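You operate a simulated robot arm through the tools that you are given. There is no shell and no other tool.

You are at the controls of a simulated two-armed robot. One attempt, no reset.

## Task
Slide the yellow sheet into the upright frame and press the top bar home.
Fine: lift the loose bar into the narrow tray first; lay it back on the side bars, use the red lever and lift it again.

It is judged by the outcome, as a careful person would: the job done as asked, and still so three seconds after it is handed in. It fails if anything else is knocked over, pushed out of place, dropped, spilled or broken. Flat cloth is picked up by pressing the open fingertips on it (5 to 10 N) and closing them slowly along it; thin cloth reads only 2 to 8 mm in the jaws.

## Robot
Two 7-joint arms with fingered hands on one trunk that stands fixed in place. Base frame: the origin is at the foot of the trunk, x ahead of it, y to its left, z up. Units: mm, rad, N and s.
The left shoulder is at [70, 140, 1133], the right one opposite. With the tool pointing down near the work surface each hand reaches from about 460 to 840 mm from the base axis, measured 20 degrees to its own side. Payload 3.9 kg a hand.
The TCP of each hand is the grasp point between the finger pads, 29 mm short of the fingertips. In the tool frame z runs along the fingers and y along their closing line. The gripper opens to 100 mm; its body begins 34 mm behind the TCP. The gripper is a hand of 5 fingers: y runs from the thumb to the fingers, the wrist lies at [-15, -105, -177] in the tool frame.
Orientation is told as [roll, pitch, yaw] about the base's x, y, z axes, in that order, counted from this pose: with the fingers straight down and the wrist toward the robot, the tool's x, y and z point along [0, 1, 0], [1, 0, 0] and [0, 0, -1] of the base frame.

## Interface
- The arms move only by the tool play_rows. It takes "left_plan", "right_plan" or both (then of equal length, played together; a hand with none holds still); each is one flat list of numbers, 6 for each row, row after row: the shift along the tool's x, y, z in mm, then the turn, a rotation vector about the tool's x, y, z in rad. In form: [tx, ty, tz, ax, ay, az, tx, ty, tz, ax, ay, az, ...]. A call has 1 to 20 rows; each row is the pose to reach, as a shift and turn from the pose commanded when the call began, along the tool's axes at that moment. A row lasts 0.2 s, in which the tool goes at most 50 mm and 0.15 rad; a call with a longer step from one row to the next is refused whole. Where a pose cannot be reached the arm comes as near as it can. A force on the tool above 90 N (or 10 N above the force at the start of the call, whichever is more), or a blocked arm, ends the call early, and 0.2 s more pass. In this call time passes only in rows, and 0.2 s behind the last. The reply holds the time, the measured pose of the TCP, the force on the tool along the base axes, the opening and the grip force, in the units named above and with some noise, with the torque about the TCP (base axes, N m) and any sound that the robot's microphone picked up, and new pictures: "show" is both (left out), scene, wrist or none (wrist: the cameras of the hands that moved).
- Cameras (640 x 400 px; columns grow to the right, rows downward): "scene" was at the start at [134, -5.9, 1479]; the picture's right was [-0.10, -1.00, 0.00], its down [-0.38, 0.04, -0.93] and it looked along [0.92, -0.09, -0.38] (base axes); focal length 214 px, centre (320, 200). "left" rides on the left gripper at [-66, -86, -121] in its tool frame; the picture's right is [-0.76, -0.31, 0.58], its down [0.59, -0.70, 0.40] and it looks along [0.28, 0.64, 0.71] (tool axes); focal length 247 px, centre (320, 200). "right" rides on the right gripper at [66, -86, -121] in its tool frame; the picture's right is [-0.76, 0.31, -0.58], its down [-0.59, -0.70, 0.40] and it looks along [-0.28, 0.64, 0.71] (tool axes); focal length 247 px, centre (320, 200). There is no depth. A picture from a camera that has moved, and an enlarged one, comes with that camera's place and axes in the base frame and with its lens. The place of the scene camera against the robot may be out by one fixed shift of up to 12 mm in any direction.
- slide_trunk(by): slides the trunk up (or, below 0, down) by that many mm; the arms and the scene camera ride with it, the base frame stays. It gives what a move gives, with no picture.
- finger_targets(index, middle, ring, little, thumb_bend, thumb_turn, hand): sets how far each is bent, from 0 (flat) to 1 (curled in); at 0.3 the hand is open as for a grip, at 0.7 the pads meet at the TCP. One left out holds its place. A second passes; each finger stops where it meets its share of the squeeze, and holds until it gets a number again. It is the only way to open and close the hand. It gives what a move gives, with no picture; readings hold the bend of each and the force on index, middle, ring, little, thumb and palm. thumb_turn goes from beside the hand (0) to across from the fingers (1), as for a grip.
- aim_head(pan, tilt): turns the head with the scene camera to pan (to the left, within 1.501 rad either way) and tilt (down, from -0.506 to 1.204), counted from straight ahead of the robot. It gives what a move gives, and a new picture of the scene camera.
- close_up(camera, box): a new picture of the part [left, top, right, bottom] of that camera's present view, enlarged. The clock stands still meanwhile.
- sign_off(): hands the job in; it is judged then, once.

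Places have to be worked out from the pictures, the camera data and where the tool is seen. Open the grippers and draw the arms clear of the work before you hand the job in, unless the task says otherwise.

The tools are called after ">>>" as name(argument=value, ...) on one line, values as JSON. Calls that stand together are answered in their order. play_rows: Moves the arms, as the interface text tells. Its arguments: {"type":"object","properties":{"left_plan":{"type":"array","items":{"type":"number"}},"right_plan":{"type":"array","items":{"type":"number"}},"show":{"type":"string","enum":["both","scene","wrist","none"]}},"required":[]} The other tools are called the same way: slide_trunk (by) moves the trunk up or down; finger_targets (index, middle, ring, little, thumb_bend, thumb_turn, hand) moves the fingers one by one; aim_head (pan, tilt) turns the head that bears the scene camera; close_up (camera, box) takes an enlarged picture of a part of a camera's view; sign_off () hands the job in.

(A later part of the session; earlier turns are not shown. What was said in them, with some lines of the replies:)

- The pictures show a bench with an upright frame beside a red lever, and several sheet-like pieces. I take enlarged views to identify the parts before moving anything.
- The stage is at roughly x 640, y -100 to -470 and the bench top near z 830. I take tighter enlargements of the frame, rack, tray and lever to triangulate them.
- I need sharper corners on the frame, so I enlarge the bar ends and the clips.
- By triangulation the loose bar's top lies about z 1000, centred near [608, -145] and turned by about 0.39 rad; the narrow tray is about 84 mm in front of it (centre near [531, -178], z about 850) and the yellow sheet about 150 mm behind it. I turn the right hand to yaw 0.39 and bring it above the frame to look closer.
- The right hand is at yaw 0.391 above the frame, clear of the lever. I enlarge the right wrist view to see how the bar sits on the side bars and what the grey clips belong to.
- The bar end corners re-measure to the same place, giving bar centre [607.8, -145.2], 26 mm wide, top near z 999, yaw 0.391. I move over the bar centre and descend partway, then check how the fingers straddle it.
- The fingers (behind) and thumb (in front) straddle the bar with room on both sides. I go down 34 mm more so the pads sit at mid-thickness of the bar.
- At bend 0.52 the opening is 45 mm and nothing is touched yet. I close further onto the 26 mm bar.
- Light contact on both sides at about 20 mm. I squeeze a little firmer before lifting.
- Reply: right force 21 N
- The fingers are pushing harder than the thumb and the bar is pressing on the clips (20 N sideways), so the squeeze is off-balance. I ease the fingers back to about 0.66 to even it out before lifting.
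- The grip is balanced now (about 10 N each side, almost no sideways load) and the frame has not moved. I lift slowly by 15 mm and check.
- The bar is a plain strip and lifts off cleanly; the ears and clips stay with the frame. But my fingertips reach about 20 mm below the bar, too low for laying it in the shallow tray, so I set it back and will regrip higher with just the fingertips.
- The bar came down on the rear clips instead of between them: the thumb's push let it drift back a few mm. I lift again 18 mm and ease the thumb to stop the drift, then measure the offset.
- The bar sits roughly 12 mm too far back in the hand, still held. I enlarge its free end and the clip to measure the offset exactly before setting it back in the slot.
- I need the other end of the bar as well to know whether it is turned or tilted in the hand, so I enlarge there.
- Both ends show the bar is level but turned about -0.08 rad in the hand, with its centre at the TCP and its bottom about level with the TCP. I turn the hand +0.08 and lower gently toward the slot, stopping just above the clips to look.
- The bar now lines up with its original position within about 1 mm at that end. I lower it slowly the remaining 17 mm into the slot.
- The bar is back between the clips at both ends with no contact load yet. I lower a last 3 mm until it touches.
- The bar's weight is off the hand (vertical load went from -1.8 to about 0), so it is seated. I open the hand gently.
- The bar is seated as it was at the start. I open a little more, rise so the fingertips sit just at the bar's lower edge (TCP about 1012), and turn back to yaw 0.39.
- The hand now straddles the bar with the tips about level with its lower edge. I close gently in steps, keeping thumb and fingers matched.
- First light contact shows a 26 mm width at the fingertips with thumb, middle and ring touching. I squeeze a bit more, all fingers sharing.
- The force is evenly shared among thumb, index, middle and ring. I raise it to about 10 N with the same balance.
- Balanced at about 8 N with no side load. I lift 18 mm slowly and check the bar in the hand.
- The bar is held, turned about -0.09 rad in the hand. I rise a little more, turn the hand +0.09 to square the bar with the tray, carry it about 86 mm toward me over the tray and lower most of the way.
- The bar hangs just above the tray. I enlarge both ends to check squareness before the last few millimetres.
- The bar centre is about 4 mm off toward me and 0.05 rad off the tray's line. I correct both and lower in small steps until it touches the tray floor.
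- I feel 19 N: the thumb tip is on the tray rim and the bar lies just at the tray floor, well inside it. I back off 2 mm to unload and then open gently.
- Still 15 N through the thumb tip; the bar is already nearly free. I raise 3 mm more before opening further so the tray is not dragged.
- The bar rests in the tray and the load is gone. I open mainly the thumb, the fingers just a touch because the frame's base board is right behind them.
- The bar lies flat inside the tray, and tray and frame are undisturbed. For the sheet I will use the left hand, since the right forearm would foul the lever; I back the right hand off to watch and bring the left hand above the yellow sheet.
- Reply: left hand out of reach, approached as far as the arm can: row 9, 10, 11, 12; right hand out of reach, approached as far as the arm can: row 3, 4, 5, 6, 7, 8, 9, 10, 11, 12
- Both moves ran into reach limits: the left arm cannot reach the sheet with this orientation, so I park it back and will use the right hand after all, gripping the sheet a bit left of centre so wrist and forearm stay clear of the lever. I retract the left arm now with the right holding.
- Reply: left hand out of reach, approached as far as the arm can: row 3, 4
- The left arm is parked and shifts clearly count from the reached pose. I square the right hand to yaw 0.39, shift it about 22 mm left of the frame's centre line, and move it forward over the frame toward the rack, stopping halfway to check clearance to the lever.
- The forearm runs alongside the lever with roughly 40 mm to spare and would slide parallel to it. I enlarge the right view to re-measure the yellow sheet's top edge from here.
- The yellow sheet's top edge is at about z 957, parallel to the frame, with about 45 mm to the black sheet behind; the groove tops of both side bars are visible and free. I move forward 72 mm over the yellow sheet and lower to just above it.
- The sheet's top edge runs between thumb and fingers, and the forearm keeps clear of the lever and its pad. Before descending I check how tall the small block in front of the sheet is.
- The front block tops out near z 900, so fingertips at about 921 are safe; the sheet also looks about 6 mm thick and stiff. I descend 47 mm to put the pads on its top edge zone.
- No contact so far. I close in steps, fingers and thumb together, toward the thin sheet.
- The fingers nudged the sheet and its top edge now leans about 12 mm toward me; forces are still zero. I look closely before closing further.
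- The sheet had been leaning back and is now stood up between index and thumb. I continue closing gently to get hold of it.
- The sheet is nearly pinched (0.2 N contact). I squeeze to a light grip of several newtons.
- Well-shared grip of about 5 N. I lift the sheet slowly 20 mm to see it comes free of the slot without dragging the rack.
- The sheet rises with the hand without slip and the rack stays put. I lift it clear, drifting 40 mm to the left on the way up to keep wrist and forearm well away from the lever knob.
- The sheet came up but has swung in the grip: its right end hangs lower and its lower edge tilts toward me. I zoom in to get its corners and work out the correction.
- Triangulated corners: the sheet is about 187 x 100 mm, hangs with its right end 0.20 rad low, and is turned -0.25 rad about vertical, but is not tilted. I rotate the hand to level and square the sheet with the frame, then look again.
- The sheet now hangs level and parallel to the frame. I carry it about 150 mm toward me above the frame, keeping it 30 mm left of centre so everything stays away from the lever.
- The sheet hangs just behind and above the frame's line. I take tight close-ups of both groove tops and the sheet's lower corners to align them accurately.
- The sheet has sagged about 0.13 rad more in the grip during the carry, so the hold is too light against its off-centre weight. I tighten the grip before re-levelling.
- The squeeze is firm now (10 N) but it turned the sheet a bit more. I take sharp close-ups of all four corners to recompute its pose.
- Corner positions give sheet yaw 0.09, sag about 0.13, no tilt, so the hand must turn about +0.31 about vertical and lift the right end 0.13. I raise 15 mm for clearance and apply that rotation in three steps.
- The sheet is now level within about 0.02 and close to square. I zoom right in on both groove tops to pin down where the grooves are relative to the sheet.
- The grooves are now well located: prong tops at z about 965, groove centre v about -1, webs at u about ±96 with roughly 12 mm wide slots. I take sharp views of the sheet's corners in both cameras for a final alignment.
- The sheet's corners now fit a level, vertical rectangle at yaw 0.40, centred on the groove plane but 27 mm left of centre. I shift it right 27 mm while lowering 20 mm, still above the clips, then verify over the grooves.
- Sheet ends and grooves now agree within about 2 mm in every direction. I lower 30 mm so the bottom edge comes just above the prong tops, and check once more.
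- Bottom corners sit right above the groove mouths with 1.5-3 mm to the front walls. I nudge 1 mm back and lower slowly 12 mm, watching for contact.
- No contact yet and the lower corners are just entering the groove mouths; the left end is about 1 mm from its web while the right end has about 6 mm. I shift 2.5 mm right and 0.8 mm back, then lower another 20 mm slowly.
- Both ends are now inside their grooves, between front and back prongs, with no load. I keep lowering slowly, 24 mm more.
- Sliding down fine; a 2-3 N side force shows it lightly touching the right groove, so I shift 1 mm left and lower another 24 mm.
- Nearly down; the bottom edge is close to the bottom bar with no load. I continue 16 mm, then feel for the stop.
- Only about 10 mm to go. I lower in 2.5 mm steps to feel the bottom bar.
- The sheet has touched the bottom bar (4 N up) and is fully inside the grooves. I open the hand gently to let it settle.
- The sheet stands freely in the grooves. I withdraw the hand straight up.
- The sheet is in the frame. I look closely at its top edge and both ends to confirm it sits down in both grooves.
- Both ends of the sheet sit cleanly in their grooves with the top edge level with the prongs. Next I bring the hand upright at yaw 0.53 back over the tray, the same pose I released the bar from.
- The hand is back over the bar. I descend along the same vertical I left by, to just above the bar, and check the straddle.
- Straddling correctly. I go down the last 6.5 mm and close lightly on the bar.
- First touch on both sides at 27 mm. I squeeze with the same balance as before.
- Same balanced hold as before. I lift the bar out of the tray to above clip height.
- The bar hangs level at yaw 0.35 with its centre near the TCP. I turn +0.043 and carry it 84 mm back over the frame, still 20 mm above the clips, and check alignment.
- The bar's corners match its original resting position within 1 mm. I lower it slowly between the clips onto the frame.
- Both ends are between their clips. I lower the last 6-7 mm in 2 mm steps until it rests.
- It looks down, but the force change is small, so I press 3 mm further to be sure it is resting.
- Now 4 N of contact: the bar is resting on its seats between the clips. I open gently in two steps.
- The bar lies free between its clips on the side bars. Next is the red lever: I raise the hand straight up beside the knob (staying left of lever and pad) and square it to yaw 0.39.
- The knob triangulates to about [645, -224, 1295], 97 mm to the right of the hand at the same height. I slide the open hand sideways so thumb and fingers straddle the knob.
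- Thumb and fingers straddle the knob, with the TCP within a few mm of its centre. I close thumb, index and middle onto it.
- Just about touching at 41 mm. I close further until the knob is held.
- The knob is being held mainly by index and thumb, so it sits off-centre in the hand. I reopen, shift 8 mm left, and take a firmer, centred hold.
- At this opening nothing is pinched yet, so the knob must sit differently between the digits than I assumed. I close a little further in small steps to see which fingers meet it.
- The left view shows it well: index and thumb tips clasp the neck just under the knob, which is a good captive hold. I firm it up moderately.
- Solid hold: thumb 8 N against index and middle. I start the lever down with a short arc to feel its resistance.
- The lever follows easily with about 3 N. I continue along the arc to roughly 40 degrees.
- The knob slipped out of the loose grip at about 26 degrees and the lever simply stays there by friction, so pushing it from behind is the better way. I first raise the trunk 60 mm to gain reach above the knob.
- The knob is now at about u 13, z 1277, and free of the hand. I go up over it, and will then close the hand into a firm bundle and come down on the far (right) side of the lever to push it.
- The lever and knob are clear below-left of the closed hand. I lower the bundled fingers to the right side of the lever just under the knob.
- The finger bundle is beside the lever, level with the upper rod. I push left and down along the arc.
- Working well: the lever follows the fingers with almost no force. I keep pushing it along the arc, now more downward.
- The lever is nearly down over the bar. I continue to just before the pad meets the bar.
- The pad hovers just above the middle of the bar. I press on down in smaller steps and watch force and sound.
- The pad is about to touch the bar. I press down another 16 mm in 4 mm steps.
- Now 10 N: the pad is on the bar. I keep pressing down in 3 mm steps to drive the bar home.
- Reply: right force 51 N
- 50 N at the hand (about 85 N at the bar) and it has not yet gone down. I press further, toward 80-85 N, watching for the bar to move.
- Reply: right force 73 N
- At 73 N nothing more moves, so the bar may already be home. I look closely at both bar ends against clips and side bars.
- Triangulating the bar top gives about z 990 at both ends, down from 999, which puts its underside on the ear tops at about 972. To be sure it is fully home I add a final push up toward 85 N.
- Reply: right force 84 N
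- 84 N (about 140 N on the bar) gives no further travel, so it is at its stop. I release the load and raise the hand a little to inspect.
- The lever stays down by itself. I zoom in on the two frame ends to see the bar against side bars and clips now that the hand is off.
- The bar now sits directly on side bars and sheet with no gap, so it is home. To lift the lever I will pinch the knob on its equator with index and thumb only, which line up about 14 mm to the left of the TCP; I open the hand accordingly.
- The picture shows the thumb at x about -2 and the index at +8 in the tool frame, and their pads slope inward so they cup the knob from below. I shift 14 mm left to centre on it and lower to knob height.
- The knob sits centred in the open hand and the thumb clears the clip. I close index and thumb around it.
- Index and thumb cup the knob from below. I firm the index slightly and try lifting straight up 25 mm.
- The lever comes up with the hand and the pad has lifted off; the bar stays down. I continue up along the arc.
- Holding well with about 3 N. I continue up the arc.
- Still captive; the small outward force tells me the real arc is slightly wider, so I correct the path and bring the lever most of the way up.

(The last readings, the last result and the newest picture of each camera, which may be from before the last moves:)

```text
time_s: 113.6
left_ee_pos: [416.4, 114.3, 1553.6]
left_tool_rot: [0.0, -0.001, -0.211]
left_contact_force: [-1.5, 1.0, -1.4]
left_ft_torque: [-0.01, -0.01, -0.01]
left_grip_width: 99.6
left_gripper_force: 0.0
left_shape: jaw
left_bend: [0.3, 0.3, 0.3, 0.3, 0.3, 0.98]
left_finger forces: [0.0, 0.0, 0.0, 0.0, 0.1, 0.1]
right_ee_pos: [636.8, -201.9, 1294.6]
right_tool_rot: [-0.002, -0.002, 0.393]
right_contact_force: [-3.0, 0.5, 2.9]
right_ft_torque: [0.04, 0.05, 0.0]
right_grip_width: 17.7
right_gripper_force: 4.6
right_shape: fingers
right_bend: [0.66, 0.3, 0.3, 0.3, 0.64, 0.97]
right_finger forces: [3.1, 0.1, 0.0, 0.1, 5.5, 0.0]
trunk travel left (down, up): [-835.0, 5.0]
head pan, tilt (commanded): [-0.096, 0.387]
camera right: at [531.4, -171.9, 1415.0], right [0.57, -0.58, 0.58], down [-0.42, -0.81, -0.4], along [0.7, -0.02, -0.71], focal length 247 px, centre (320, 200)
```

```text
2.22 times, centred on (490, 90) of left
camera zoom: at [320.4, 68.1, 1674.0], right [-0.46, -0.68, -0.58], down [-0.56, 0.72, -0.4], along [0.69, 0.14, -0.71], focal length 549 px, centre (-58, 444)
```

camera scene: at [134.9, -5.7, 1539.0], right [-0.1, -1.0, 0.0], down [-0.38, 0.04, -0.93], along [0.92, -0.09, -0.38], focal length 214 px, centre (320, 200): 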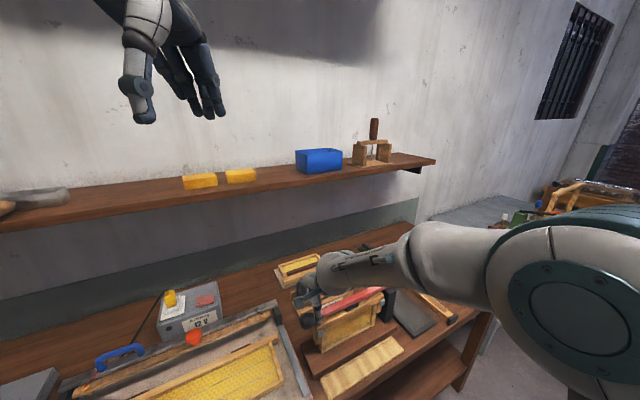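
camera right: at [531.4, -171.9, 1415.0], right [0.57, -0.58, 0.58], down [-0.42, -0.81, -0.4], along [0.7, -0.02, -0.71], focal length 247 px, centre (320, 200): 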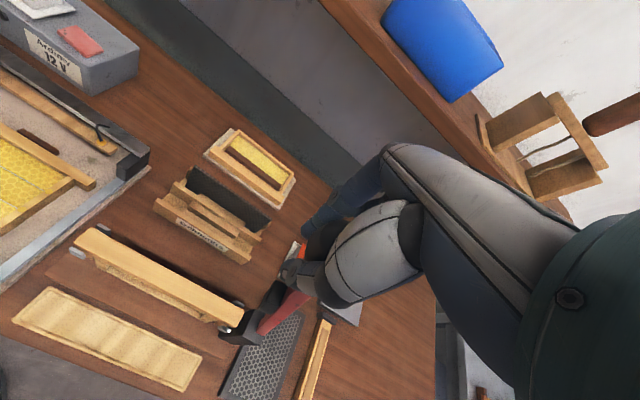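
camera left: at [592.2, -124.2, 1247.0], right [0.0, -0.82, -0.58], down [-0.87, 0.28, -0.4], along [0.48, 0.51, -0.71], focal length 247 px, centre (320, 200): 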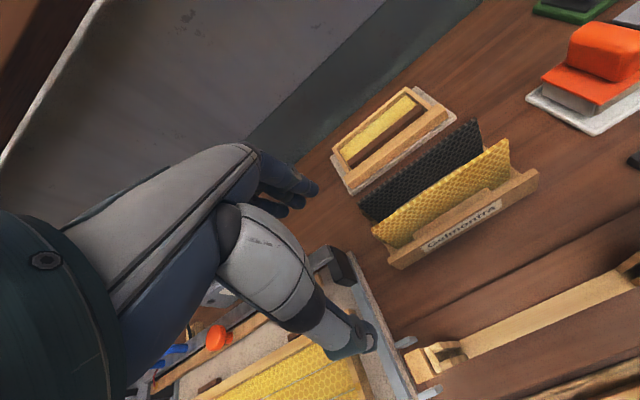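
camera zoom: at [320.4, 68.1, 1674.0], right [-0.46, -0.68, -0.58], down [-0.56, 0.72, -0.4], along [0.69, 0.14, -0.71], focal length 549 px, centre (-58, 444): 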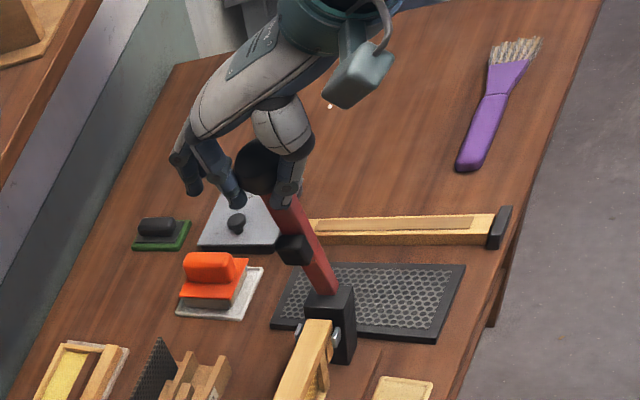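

Almost upright. I bring it the last bit to its starting lean, watching for its stop.

>>> play_rows(right_plan=[-6.8, 0, -2.2, 0, 0, 0, -13.8, 0, -3.9, 0, 0, 0, -20, 0, -5.2, 0, 0, 0, -25, 0, -6, 0, 0, 0], show="wrist")

>>> close_up(camera="scene", box=[310, 140, 450, 320])

>>> close_up(camera="left", box=[400, 0, 580, 180])

```text
time_s: 114.6
left_ee_pos: [415.7, 114.9, 1553.3]
left_tool_rot: [-0.002, -0.001, -0.21]
left_contact_force: [-0.6, 0.3, 0.1]
left_ft_torque: [0.04, -0.01, -0.01]
left_grip_width: 100.0
left_gripper_force: 0.1
left_shape: jaw
left_bend: [0.3, 0.3, 0.3, 0.3, 0.3, 0.98]
left_finger forces: [0.0, 0.0, 0.0, 0.0, 0.1, 0.1]
right_ee_pos: [647.1, -222.5, 1300.8]
right_tool_rot: [-0.004, -0.002, 0.391]
right_contact_force: [-3.6, 2.8, 1.7]
right_ft_torque: [-0.01, 0.03, 0.02]
right_grip_width: 17.1
right_gripper_force: 4.5
right_shape: fingers
right_bend: [0.66, 0.3, 0.3, 0.3, 0.64, 0.96]
right_finger forces: [3.3, 0.0, 0.0, 0.0, 5.6, 0.0]
trunk travel left (down, up): [-835.0, 5.0]
head pan, tilt (commanded): [-0.096, 0.387]
camera right: at [540.5, -193.8, 1421.7], right [0.57, -0.58, 0.58], down [-0.42, -0.81, -0.4], along [0.7, -0.02, -0.71], focal length 247 px, centre (320, 200)
```

right: 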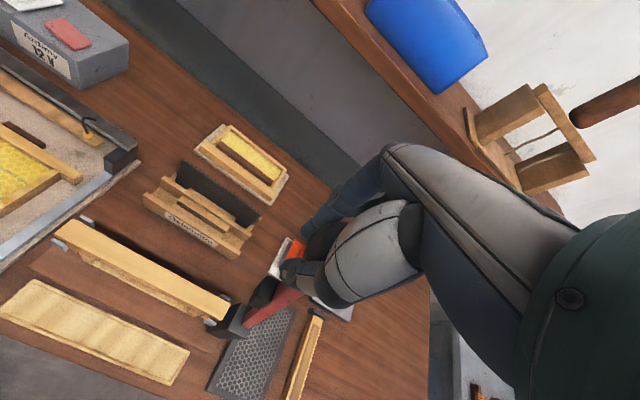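

```text
2.22 times, centred on (380, 230) of scene
camera zoom: at [131.9, -5.2, 1539.2], right [-0.1, -1.0, 0.0], down [-0.37, 0.04, -0.93], along [0.92, -0.09, -0.38], focal length 477 px, centre (187, 133)
```

zoom: 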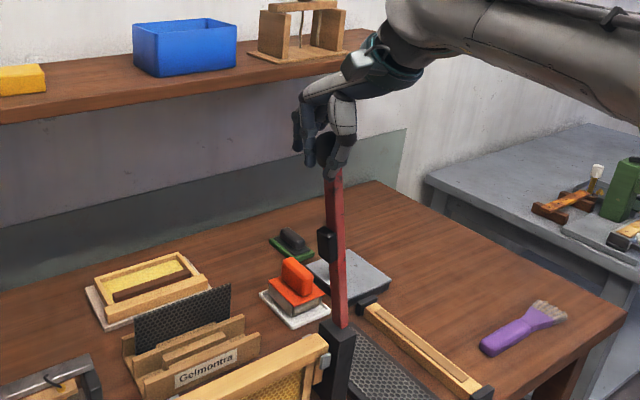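

```text
2.22 times, centred on (490, 90) of left
camera zoom: at [319.8, 68.9, 1674.1], right [-0.46, -0.68, -0.58], down [-0.56, 0.72, -0.4], along [0.69, 0.14, -0.71], focal length 549 px, centre (-58, 444)
```

zoom: 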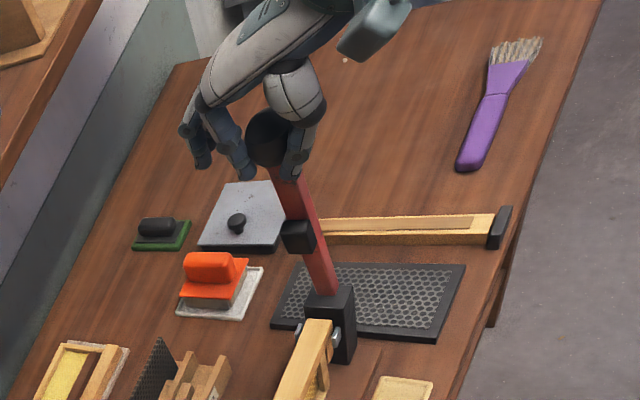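

The lever is back at its original lean (knob at about [647, -223, 1300]). I nudge 4 mm further to feel whether this is its stop, then let go.

>>> play_rows(right_plan=[-3, 0, -0.5, 0, 0, 0, -6, 0, -1, 0, 0, 0], show="none")

>>> finger_targets(hand="right", index=0.4, middle=0.3, ring=0.3, little=0.3, thumb_bend=0.4)

>>> close_up(camera="scene", box=[310, 140, 450, 320])

>>> close_up(camera="left", box=[400, 0, 580, 180])

```text
time_s: 115.2
left_ee_pos: [414.5, 117.9, 1551.8]
left_tool_rot: [-0.004, 0.0, -0.21]
left_contact_force: [0.1, 0.7, 0.8]
left_ft_torque: [0.0, 0.07, -0.02]
left_grip_width: 99.8
left_gripper_force: 0.0
left_shape: jaw
left_bend: [0.3, 0.3, 0.3, 0.3, 0.3, 0.98]
left_finger forces: [0.0, 0.1, 0.0, 0.0, 0.0, 0.0]
right_ee_pos: [647.5, -224.2, 1301.3]
right_tool_rot: [-0.004, -0.001, 0.394]
right_contact_force: [-9.1, 9.9, -1.5]
right_ft_torque: [0.07, 0.03, -0.03]
right_grip_width: 19.0
right_gripper_force: 8.1
right_shape: fingers
right_bend: [0.65, 0.3, 0.3, 0.3, 0.64, 0.95]
right_finger forces: [5.8, 0.0, 0.0, 0.1, 9.4, 0.1]
trunk travel left (down, up): [-835.0, 5.0]
head pan, tilt (commanded): [-0.096, 0.387]
```

```text
time_s: 116.2
left_ee_pos: [418.2, 112.8, 1551.1]
left_tool_rot: [0.001, -0.001, -0.21]
left_contact_force: [0.5, -0.3, -0.7]
left_ft_torque: [-0.03, 0.02, -0.02]
left_grip_width: 100.3
left_gripper_force: 0.0
left_shape: jaw
left_bend: [0.3, 0.3, 0.3, 0.3, 0.3, 0.98]
left_finger forces: [0.0, 0.0, 0.1, 0.0, 0.0, 0.0]
right_ee_pos: [650.2, -229.0, 1300.7]
right_tool_rot: [0.0, 0.0, 0.391]
right_contact_force: [0.0, -0.5, 0.4]
right_ft_torque: [0.01, -0.01, 0.03]
right_grip_width: 74.5
right_gripper_force: 0.0
right_shape: fingers
right_bend: [0.4, 0.3, 0.3, 0.3, 0.4, 0.97]
right_finger forces: [0.0, 0.0, 0.0, 0.1, 0.0, 0.0]
trunk travel left (down, up): [-835.0, 5.0]
head pan, tilt (commanded): [-0.096, 0.387]
```

```text
2.22 times, centred on (380, 230) of scene
camera zoom: at [134.3, -6.4, 1539.0], right [-0.1, -1.0, 0.0], down [-0.38, 0.04, -0.93], along [0.92, -0.09, -0.38], focal length 477 px, centre (187, 133)
```

zoom: 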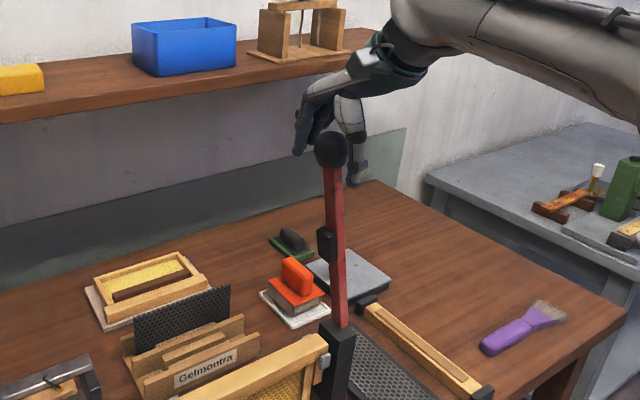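

```text
2.22 times, centred on (490, 90) of left
camera zoom: at [322.5, 67.5, 1673.6], right [-0.46, -0.68, -0.58], down [-0.57, 0.72, -0.4], along [0.69, 0.14, -0.71], focal length 549 px, centre (-58, 444)
```

zoom: 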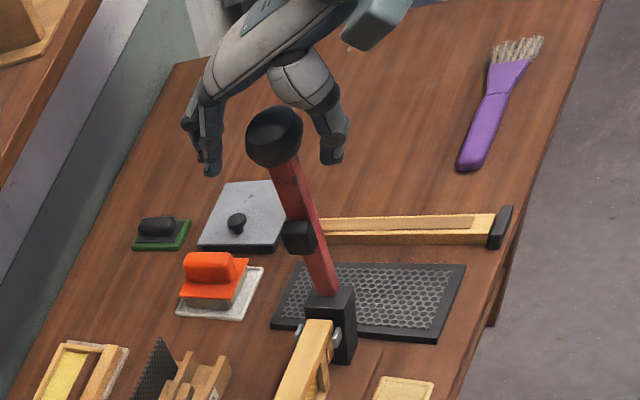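

That was the stop: force rose with no further motion, and the lever now stays upright on its own. I withdraw the hand upward and then back clear of the work.

>>> play_rows(right_plan=[0, 0, -15, 0, 0, 0, 0, 0, -35, 0, 0, 0, 0, 0, -60, 0, 0, 0, 0, -20, -72, 0, 0, 0, 0, -55, -80, 0, 0, 0, 0, -95, -85, 0, 0, 0, 0, -135, -85, 0, 0, 0, 0, -170, -85, 0, 0, 0], show="both")

>>> close_up(camera="scene", box=[300, 200, 440, 380])

>>> close_up(camera="left", box=[400, 60, 580, 240])

```text
time_s: 118.0
left_ee_pos: [416.8, 111.3, 1552.9]
left_tool_rot: [-0.001, 0.0, -0.209]
left_contact_force: [0.6, 0.4, 0.2]
left_ft_torque: [-0.01, 0.02, 0.02]
left_grip_width: 100.2
left_gripper_force: 0.1
left_shape: jaw
left_bend: [0.3, 0.3, 0.3, 0.3, 0.3, 0.98]
left_finger forces: [0.0, 0.0, 0.0, 0.0, 0.0, 0.0]
right_ee_pos: [491.5, -296.2, 1387.0]
right_tool_rot: [-0.004, -0.003, 0.391]
right_contact_force: [0.5, -0.3, -0.4]
right_ft_torque: [0.02, -0.03, -0.01]
right_grip_width: 74.7
right_gripper_force: 0.1
right_shape: fingers
right_bend: [0.4, 0.3, 0.3, 0.3, 0.4, 0.98]
right_finger forces: [0.0, 0.1, 0.0, 0.1, 0.1, 0.0]
trunk travel left (down, up): [-835.0, 5.0]
head pan, tilt (commanded): [-0.096, 0.387]
camera scene: at [132.6, -7.6, 1539.2], right [-0.1, -1.0, 0.0], down [-0.38, 0.04, -0.93], along [0.92, -0.09, -0.38], focal length 214 px, centre (320, 200)
camera right: at [386.2, -267.1, 1507.4], right [0.57, -0.58, 0.58], down [-0.42, -0.81, -0.4], along [0.7, -0.02, -0.71], focal length 247 px, centre (320, 200)
```

scene: 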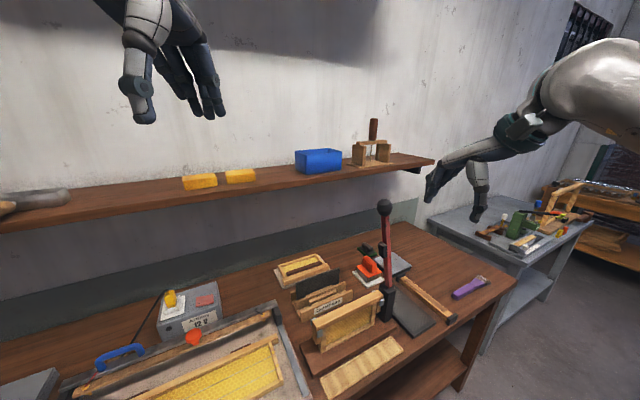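
right: 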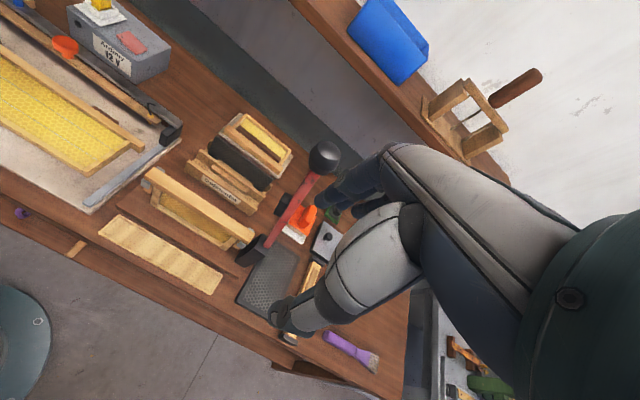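

```text
2.22 times, centred on (370, 290) of scene
camera zoom: at [132.6, -7.6, 1539.2], right [-0.1, -1.0, 0.0], down [-0.38, 0.04, -0.93], along [0.92, -0.09, -0.38], focal length 477 px, centre (209, 0)
```

zoom: 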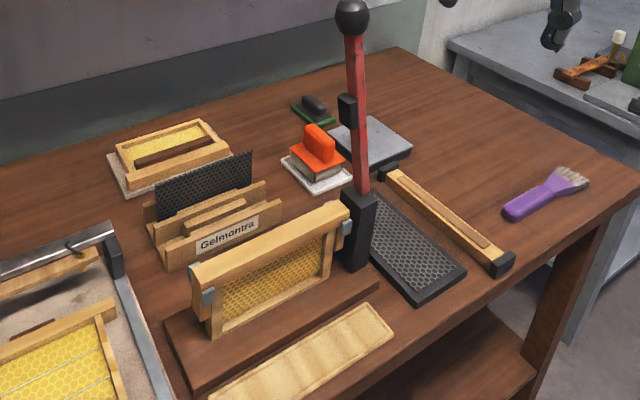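

```text
2.22 times, centred on (490, 150) of left
camera zoom: at [320.6, 66.0, 1674.0], right [-0.46, -0.68, -0.58], down [-0.56, 0.72, -0.4], along [0.69, 0.14, -0.71], focal length 549 px, centre (-58, 311)
```

zoom: 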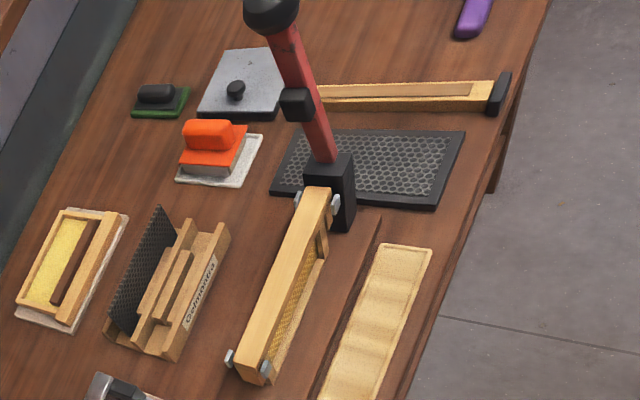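

Everything stands as intended: lever up, tray empty, bar on the frame. I lower the trunk back to its starting height so I can compare the frame with my first pictures from the same viewpoint.

>>> slide_trunk(by=-60)

>>> close_up(camera="scene", box=[340, 260, 420, 320])

>>> close_up(camera="scene", box=[300, 280, 400, 350])

>>> close_up(camera="left", box=[430, 170, 530, 240])

>>> close_up(camera="left", box=[470, 105, 570, 175])

```text
time_s: 119.0
left_ee_pos: [417.9, 112.6, 1492.5]
left_tool_rot: [0.0, 0.001, -0.209]
left_contact_force: [0.0, 0.6, 1.3]
left_ft_torque: [0.01, -0.02, 0.02]
left_grip_width: 99.9
left_gripper_force: 0.0
left_shape: jaw
left_bend: [0.3, 0.3, 0.3, 0.3, 0.3, 0.98]
left_finger forces: [0.0, 0.0, 0.1, 0.0, 0.0, 0.0]
right_ee_pos: [493.7, -295.6, 1325.1]
right_tool_rot: [-0.002, 0.0, 0.392]
right_contact_force: [0.5, -0.6, 0.7]
right_ft_torque: [0.02, -0.05, 0.0]
right_grip_width: 74.2
right_gripper_force: 0.1
right_shape: fingers
right_bend: [0.4, 0.3, 0.3, 0.3, 0.4, 0.98]
right_finger forces: [0.0, 0.0, 0.0, 0.1, 0.1, 0.0]
trunk travel left (down, up): [-775.0, 65.0]
head pan, tilt (commanded): [-0.096, 0.387]
```

```text
6.67 times, centred on (380, 290) of scene
camera zoom: at [133.8, -6.4, 1479.0], right [-0.1, -1.0, 0.0], down [-0.38, 0.04, -0.93], along [0.92, -0.09, -0.38], focal length 1430 px, centre (-80, -400)
```

zoom: 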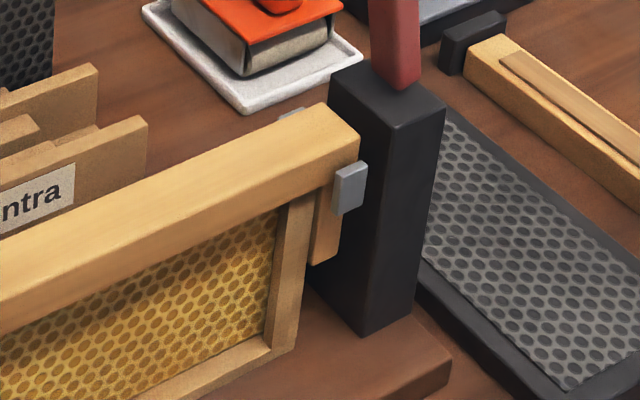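

```text
5.71 times, centred on (350, 315) of scene
camera zoom: at [133.8, -6.4, 1479.0], right [-0.1, -1.0, 0.0], down [-0.38, 0.04, -0.93], along [0.92, -0.09, -0.38], focal length 1226 px, centre (149, -457)
```

zoom: 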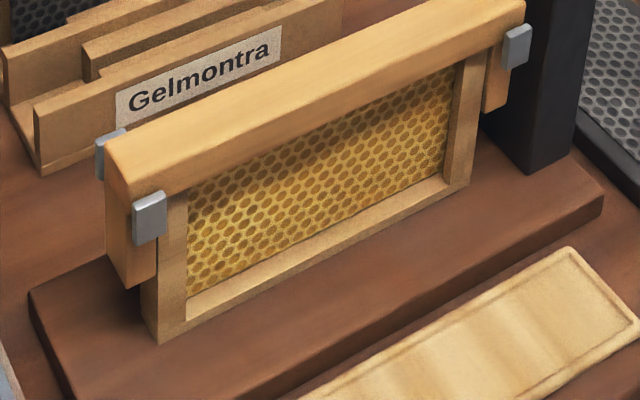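

```text
5.71 times, centred on (480, 205) of left
camera zoom: at [321.9, 67.5, 1613.7], right [-0.46, -0.68, -0.58], down [-0.56, 0.72, -0.4], along [0.69, 0.14, -0.71], focal length 1411 px, centre (-594, 171)
```

zoom: 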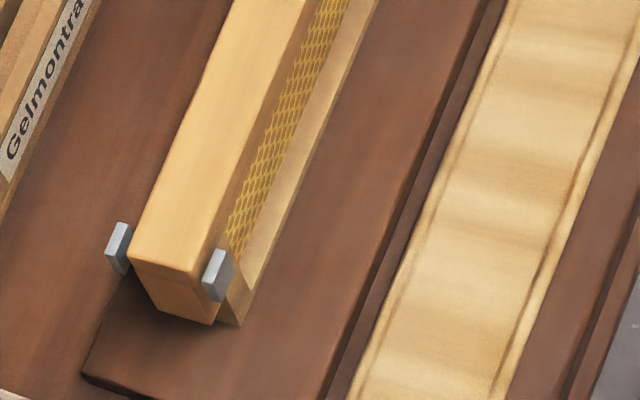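

```text
5.71 times, centred on (520, 140) of left
camera zoom: at [321.9, 67.5, 1613.7], right [-0.46, -0.68, -0.58], down [-0.56, 0.72, -0.4], along [0.69, 0.14, -0.71], focal length 1411 px, centre (-823, 543)
```

zoom: 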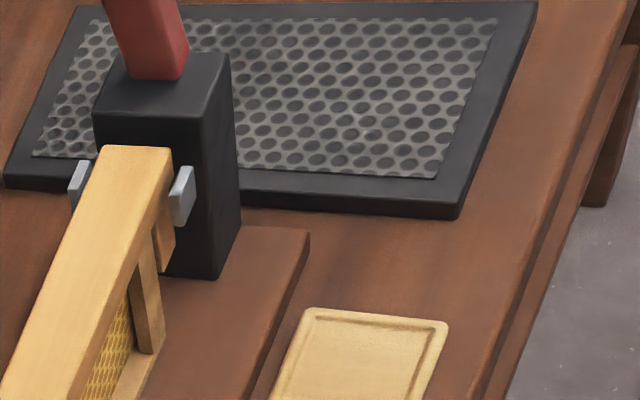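

Compared with my first pictures from this very viewpoint, the bar with its ears and clips has gone down about 8 mm at both ends and now sits flush on side bars and sheet; post, rack, tray and the rest are unmoved. I open the right hand fully and return it to its starting place.

>>> finger_targets(hand="right", index=0.3, middle=0.3, ring=0.3, little=0.3, thumb_bend=0.3)

>>> play_rows(right_plan=[4, -6, -30, 0, 0, 0.122, 11, -13, -55, 0, 0, 0.244, 19, -20, -78, 0, 0, 0.366, 27, -26, -96, 0, 0, 0.488, 34.1, -32.1, -109, 0, 0, 0.61], show="both")

>>> close_up(camera="right", box=[40, 70, 360, 300])

>>> close_up(camera="scene", box=[260, 170, 500, 320])

```text
time_s: 120.0
left_ee_pos: [418.0, 114.7, 1493.4]
left_tool_rot: [-0.004, 0.001, -0.209]
left_contact_force: [-0.2, 0.2, -0.9]
left_ft_torque: [0.01, -0.02, 0.0]
left_grip_width: 99.7
left_gripper_force: 0.0
left_shape: jaw
left_bend: [0.3, 0.3, 0.3, 0.3, 0.3, 0.98]
left_finger forces: [0.1, 0.0, 0.0, 0.0, 0.1, 0.0]
right_ee_pos: [493.2, -292.7, 1326.1]
right_tool_rot: [-0.002, 0.0, 0.39]
right_contact_force: [0.0, -0.2, -0.2]
right_ft_torque: [0.0, 0.0, 0.02]
right_grip_width: 98.6
right_gripper_force: 0.0
right_shape: fingers
right_bend: [0.3, 0.3, 0.3, 0.3, 0.3, 0.98]
right_finger forces: [0.1, 0.1, 0.0, 0.1, 0.1, 0.0]
trunk travel left (down, up): [-775.0, 65.0]
head pan, tilt (commanded): [-0.096, 0.387]
```

```text
time_s: 121.2
left_ee_pos: [416.4, 114.9, 1491.9]
left_tool_rot: [-0.002, 0.001, -0.209]
left_contact_force: [-0.2, 0.6, 0.3]
left_ft_torque: [0.01, 0.0, 0.04]
left_grip_width: 99.9
left_gripper_force: 0.1
left_shape: jaw
left_bend: [0.3, 0.3, 0.3, 0.3, 0.3, 0.98]
left_finger forces: [0.0, 0.1, 0.0, 0.1, 0.0, 0.0]
right_ee_pos: [450.4, -274.8, 1436.3]
right_tool_rot: [-0.002, -0.001, -0.222]
right_contact_force: [0.4, 0.1, 0.4]
right_ft_torque: [0.0, 0.02, -0.04]
right_grip_width: 98.5
right_gripper_force: 0.1
right_shape: fingers
right_bend: [0.3, 0.3, 0.3, 0.3, 0.3, 0.98]
right_finger forces: [0.0, 0.0, 0.1, 0.0, 0.0, 0.0]
trunk travel left (down, up): [-775.0, 65.0]
head pan, tilt (commanded): [-0.096, 0.387]
camera scene: at [133.6, -5.0, 1479.1], right [-0.1, -1.0, 0.0], down [-0.38, 0.04, -0.93], along [0.92, -0.09, -0.38], focal length 214 px, centre (320, 200)
camera right: at [379.9, -190.4, 1557.3], right [0.13, -0.8, 0.58], down [-0.81, -0.42, -0.4], along [0.57, -0.42, -0.71], focal length 247 px, centre (320, 200)
```

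scene: 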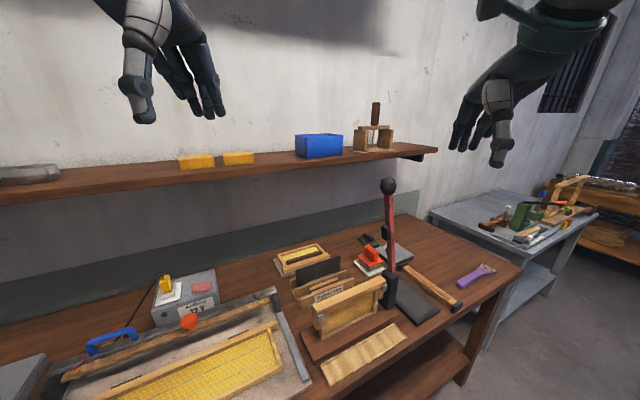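
right: 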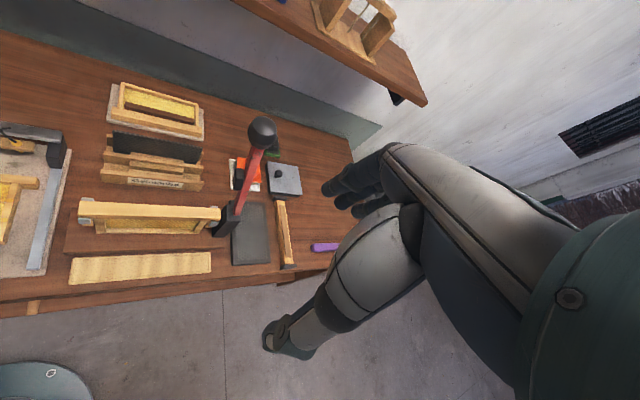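

```text
1.74 times, centred on (200, 185) of right
camera zoom: at [379.9, -190.4, 1557.3], right [0.13, -0.8, 0.58], down [-0.81, -0.42, -0.4], along [0.57, -0.42, -0.71], focal length 430 px, centre (529, 226)
```

zoom: 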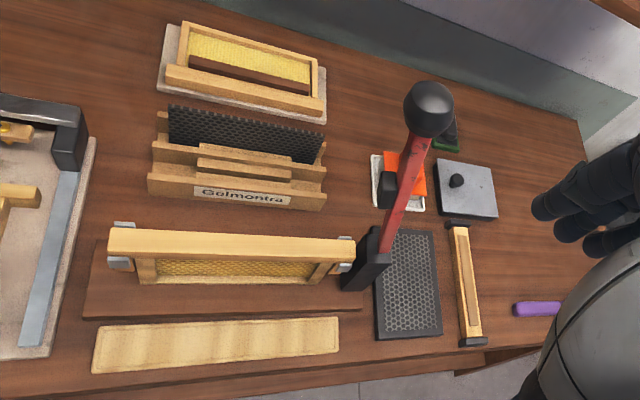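

```text
2.67 times, centred on (380, 245) of scene
camera zoom: at [133.6, -5.0, 1479.1], right [-0.1, -1.0, 0.0], down [-0.38, 0.04, -0.93], along [0.92, -0.09, -0.38], focal length 572 px, centre (160, 80)
```

zoom: 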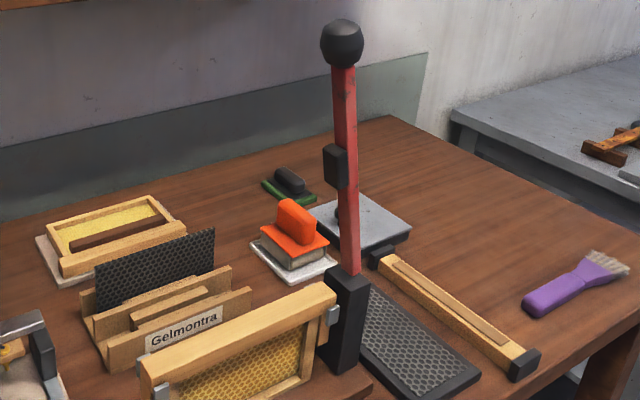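

Final check: the yellow sheet stands in both grooves, the bar is pressed flush onto the side bars at both ends, the lever is up at its stop, the tray is empty, and rack, black sheet and everything else are where they were. Both hands are open and clear, so I hand in the job.

>>> sign_off()

```text
The job is handed in.
```

The yellow sheet is in the upright frame and the top bar is pressed home. I've handed the job in. I don't have the verdict.

1. **Loose bar:** I moved it from the frame into the narrow tray. After a first lift I had to set it back on the frame and grip it again higher. That first set-back landed on the clips, so I lifted it and seated it again before going on.
2. **Yellow sheet:** I took it from the rack and slid it down both grooves until it rested on the bottom bar. It turned and sagged in my grip on the way over, so I re-levelled it before inserting it.
3. **Bar back on:** I laid it back on the side bars between the clips, within about 1 mm of where it started.
4. **Red lever:** I pushed it down until the bar would go no further, at about 84 N on the lever. From the same camera position as at the start, the bar is about 8 mm lower at both ends. I can see no gap between it and the side bars or sheet. My grip on the lever knob slipped once on the first try, so I pushed it down from behind instead.
5. **Lever up:** I lifted it back to its upper stop, where it stays without being held.

In the last pictures the rack, black sheet, tray and everything else on the bench are where they were. Both hands are open and clear of the work.
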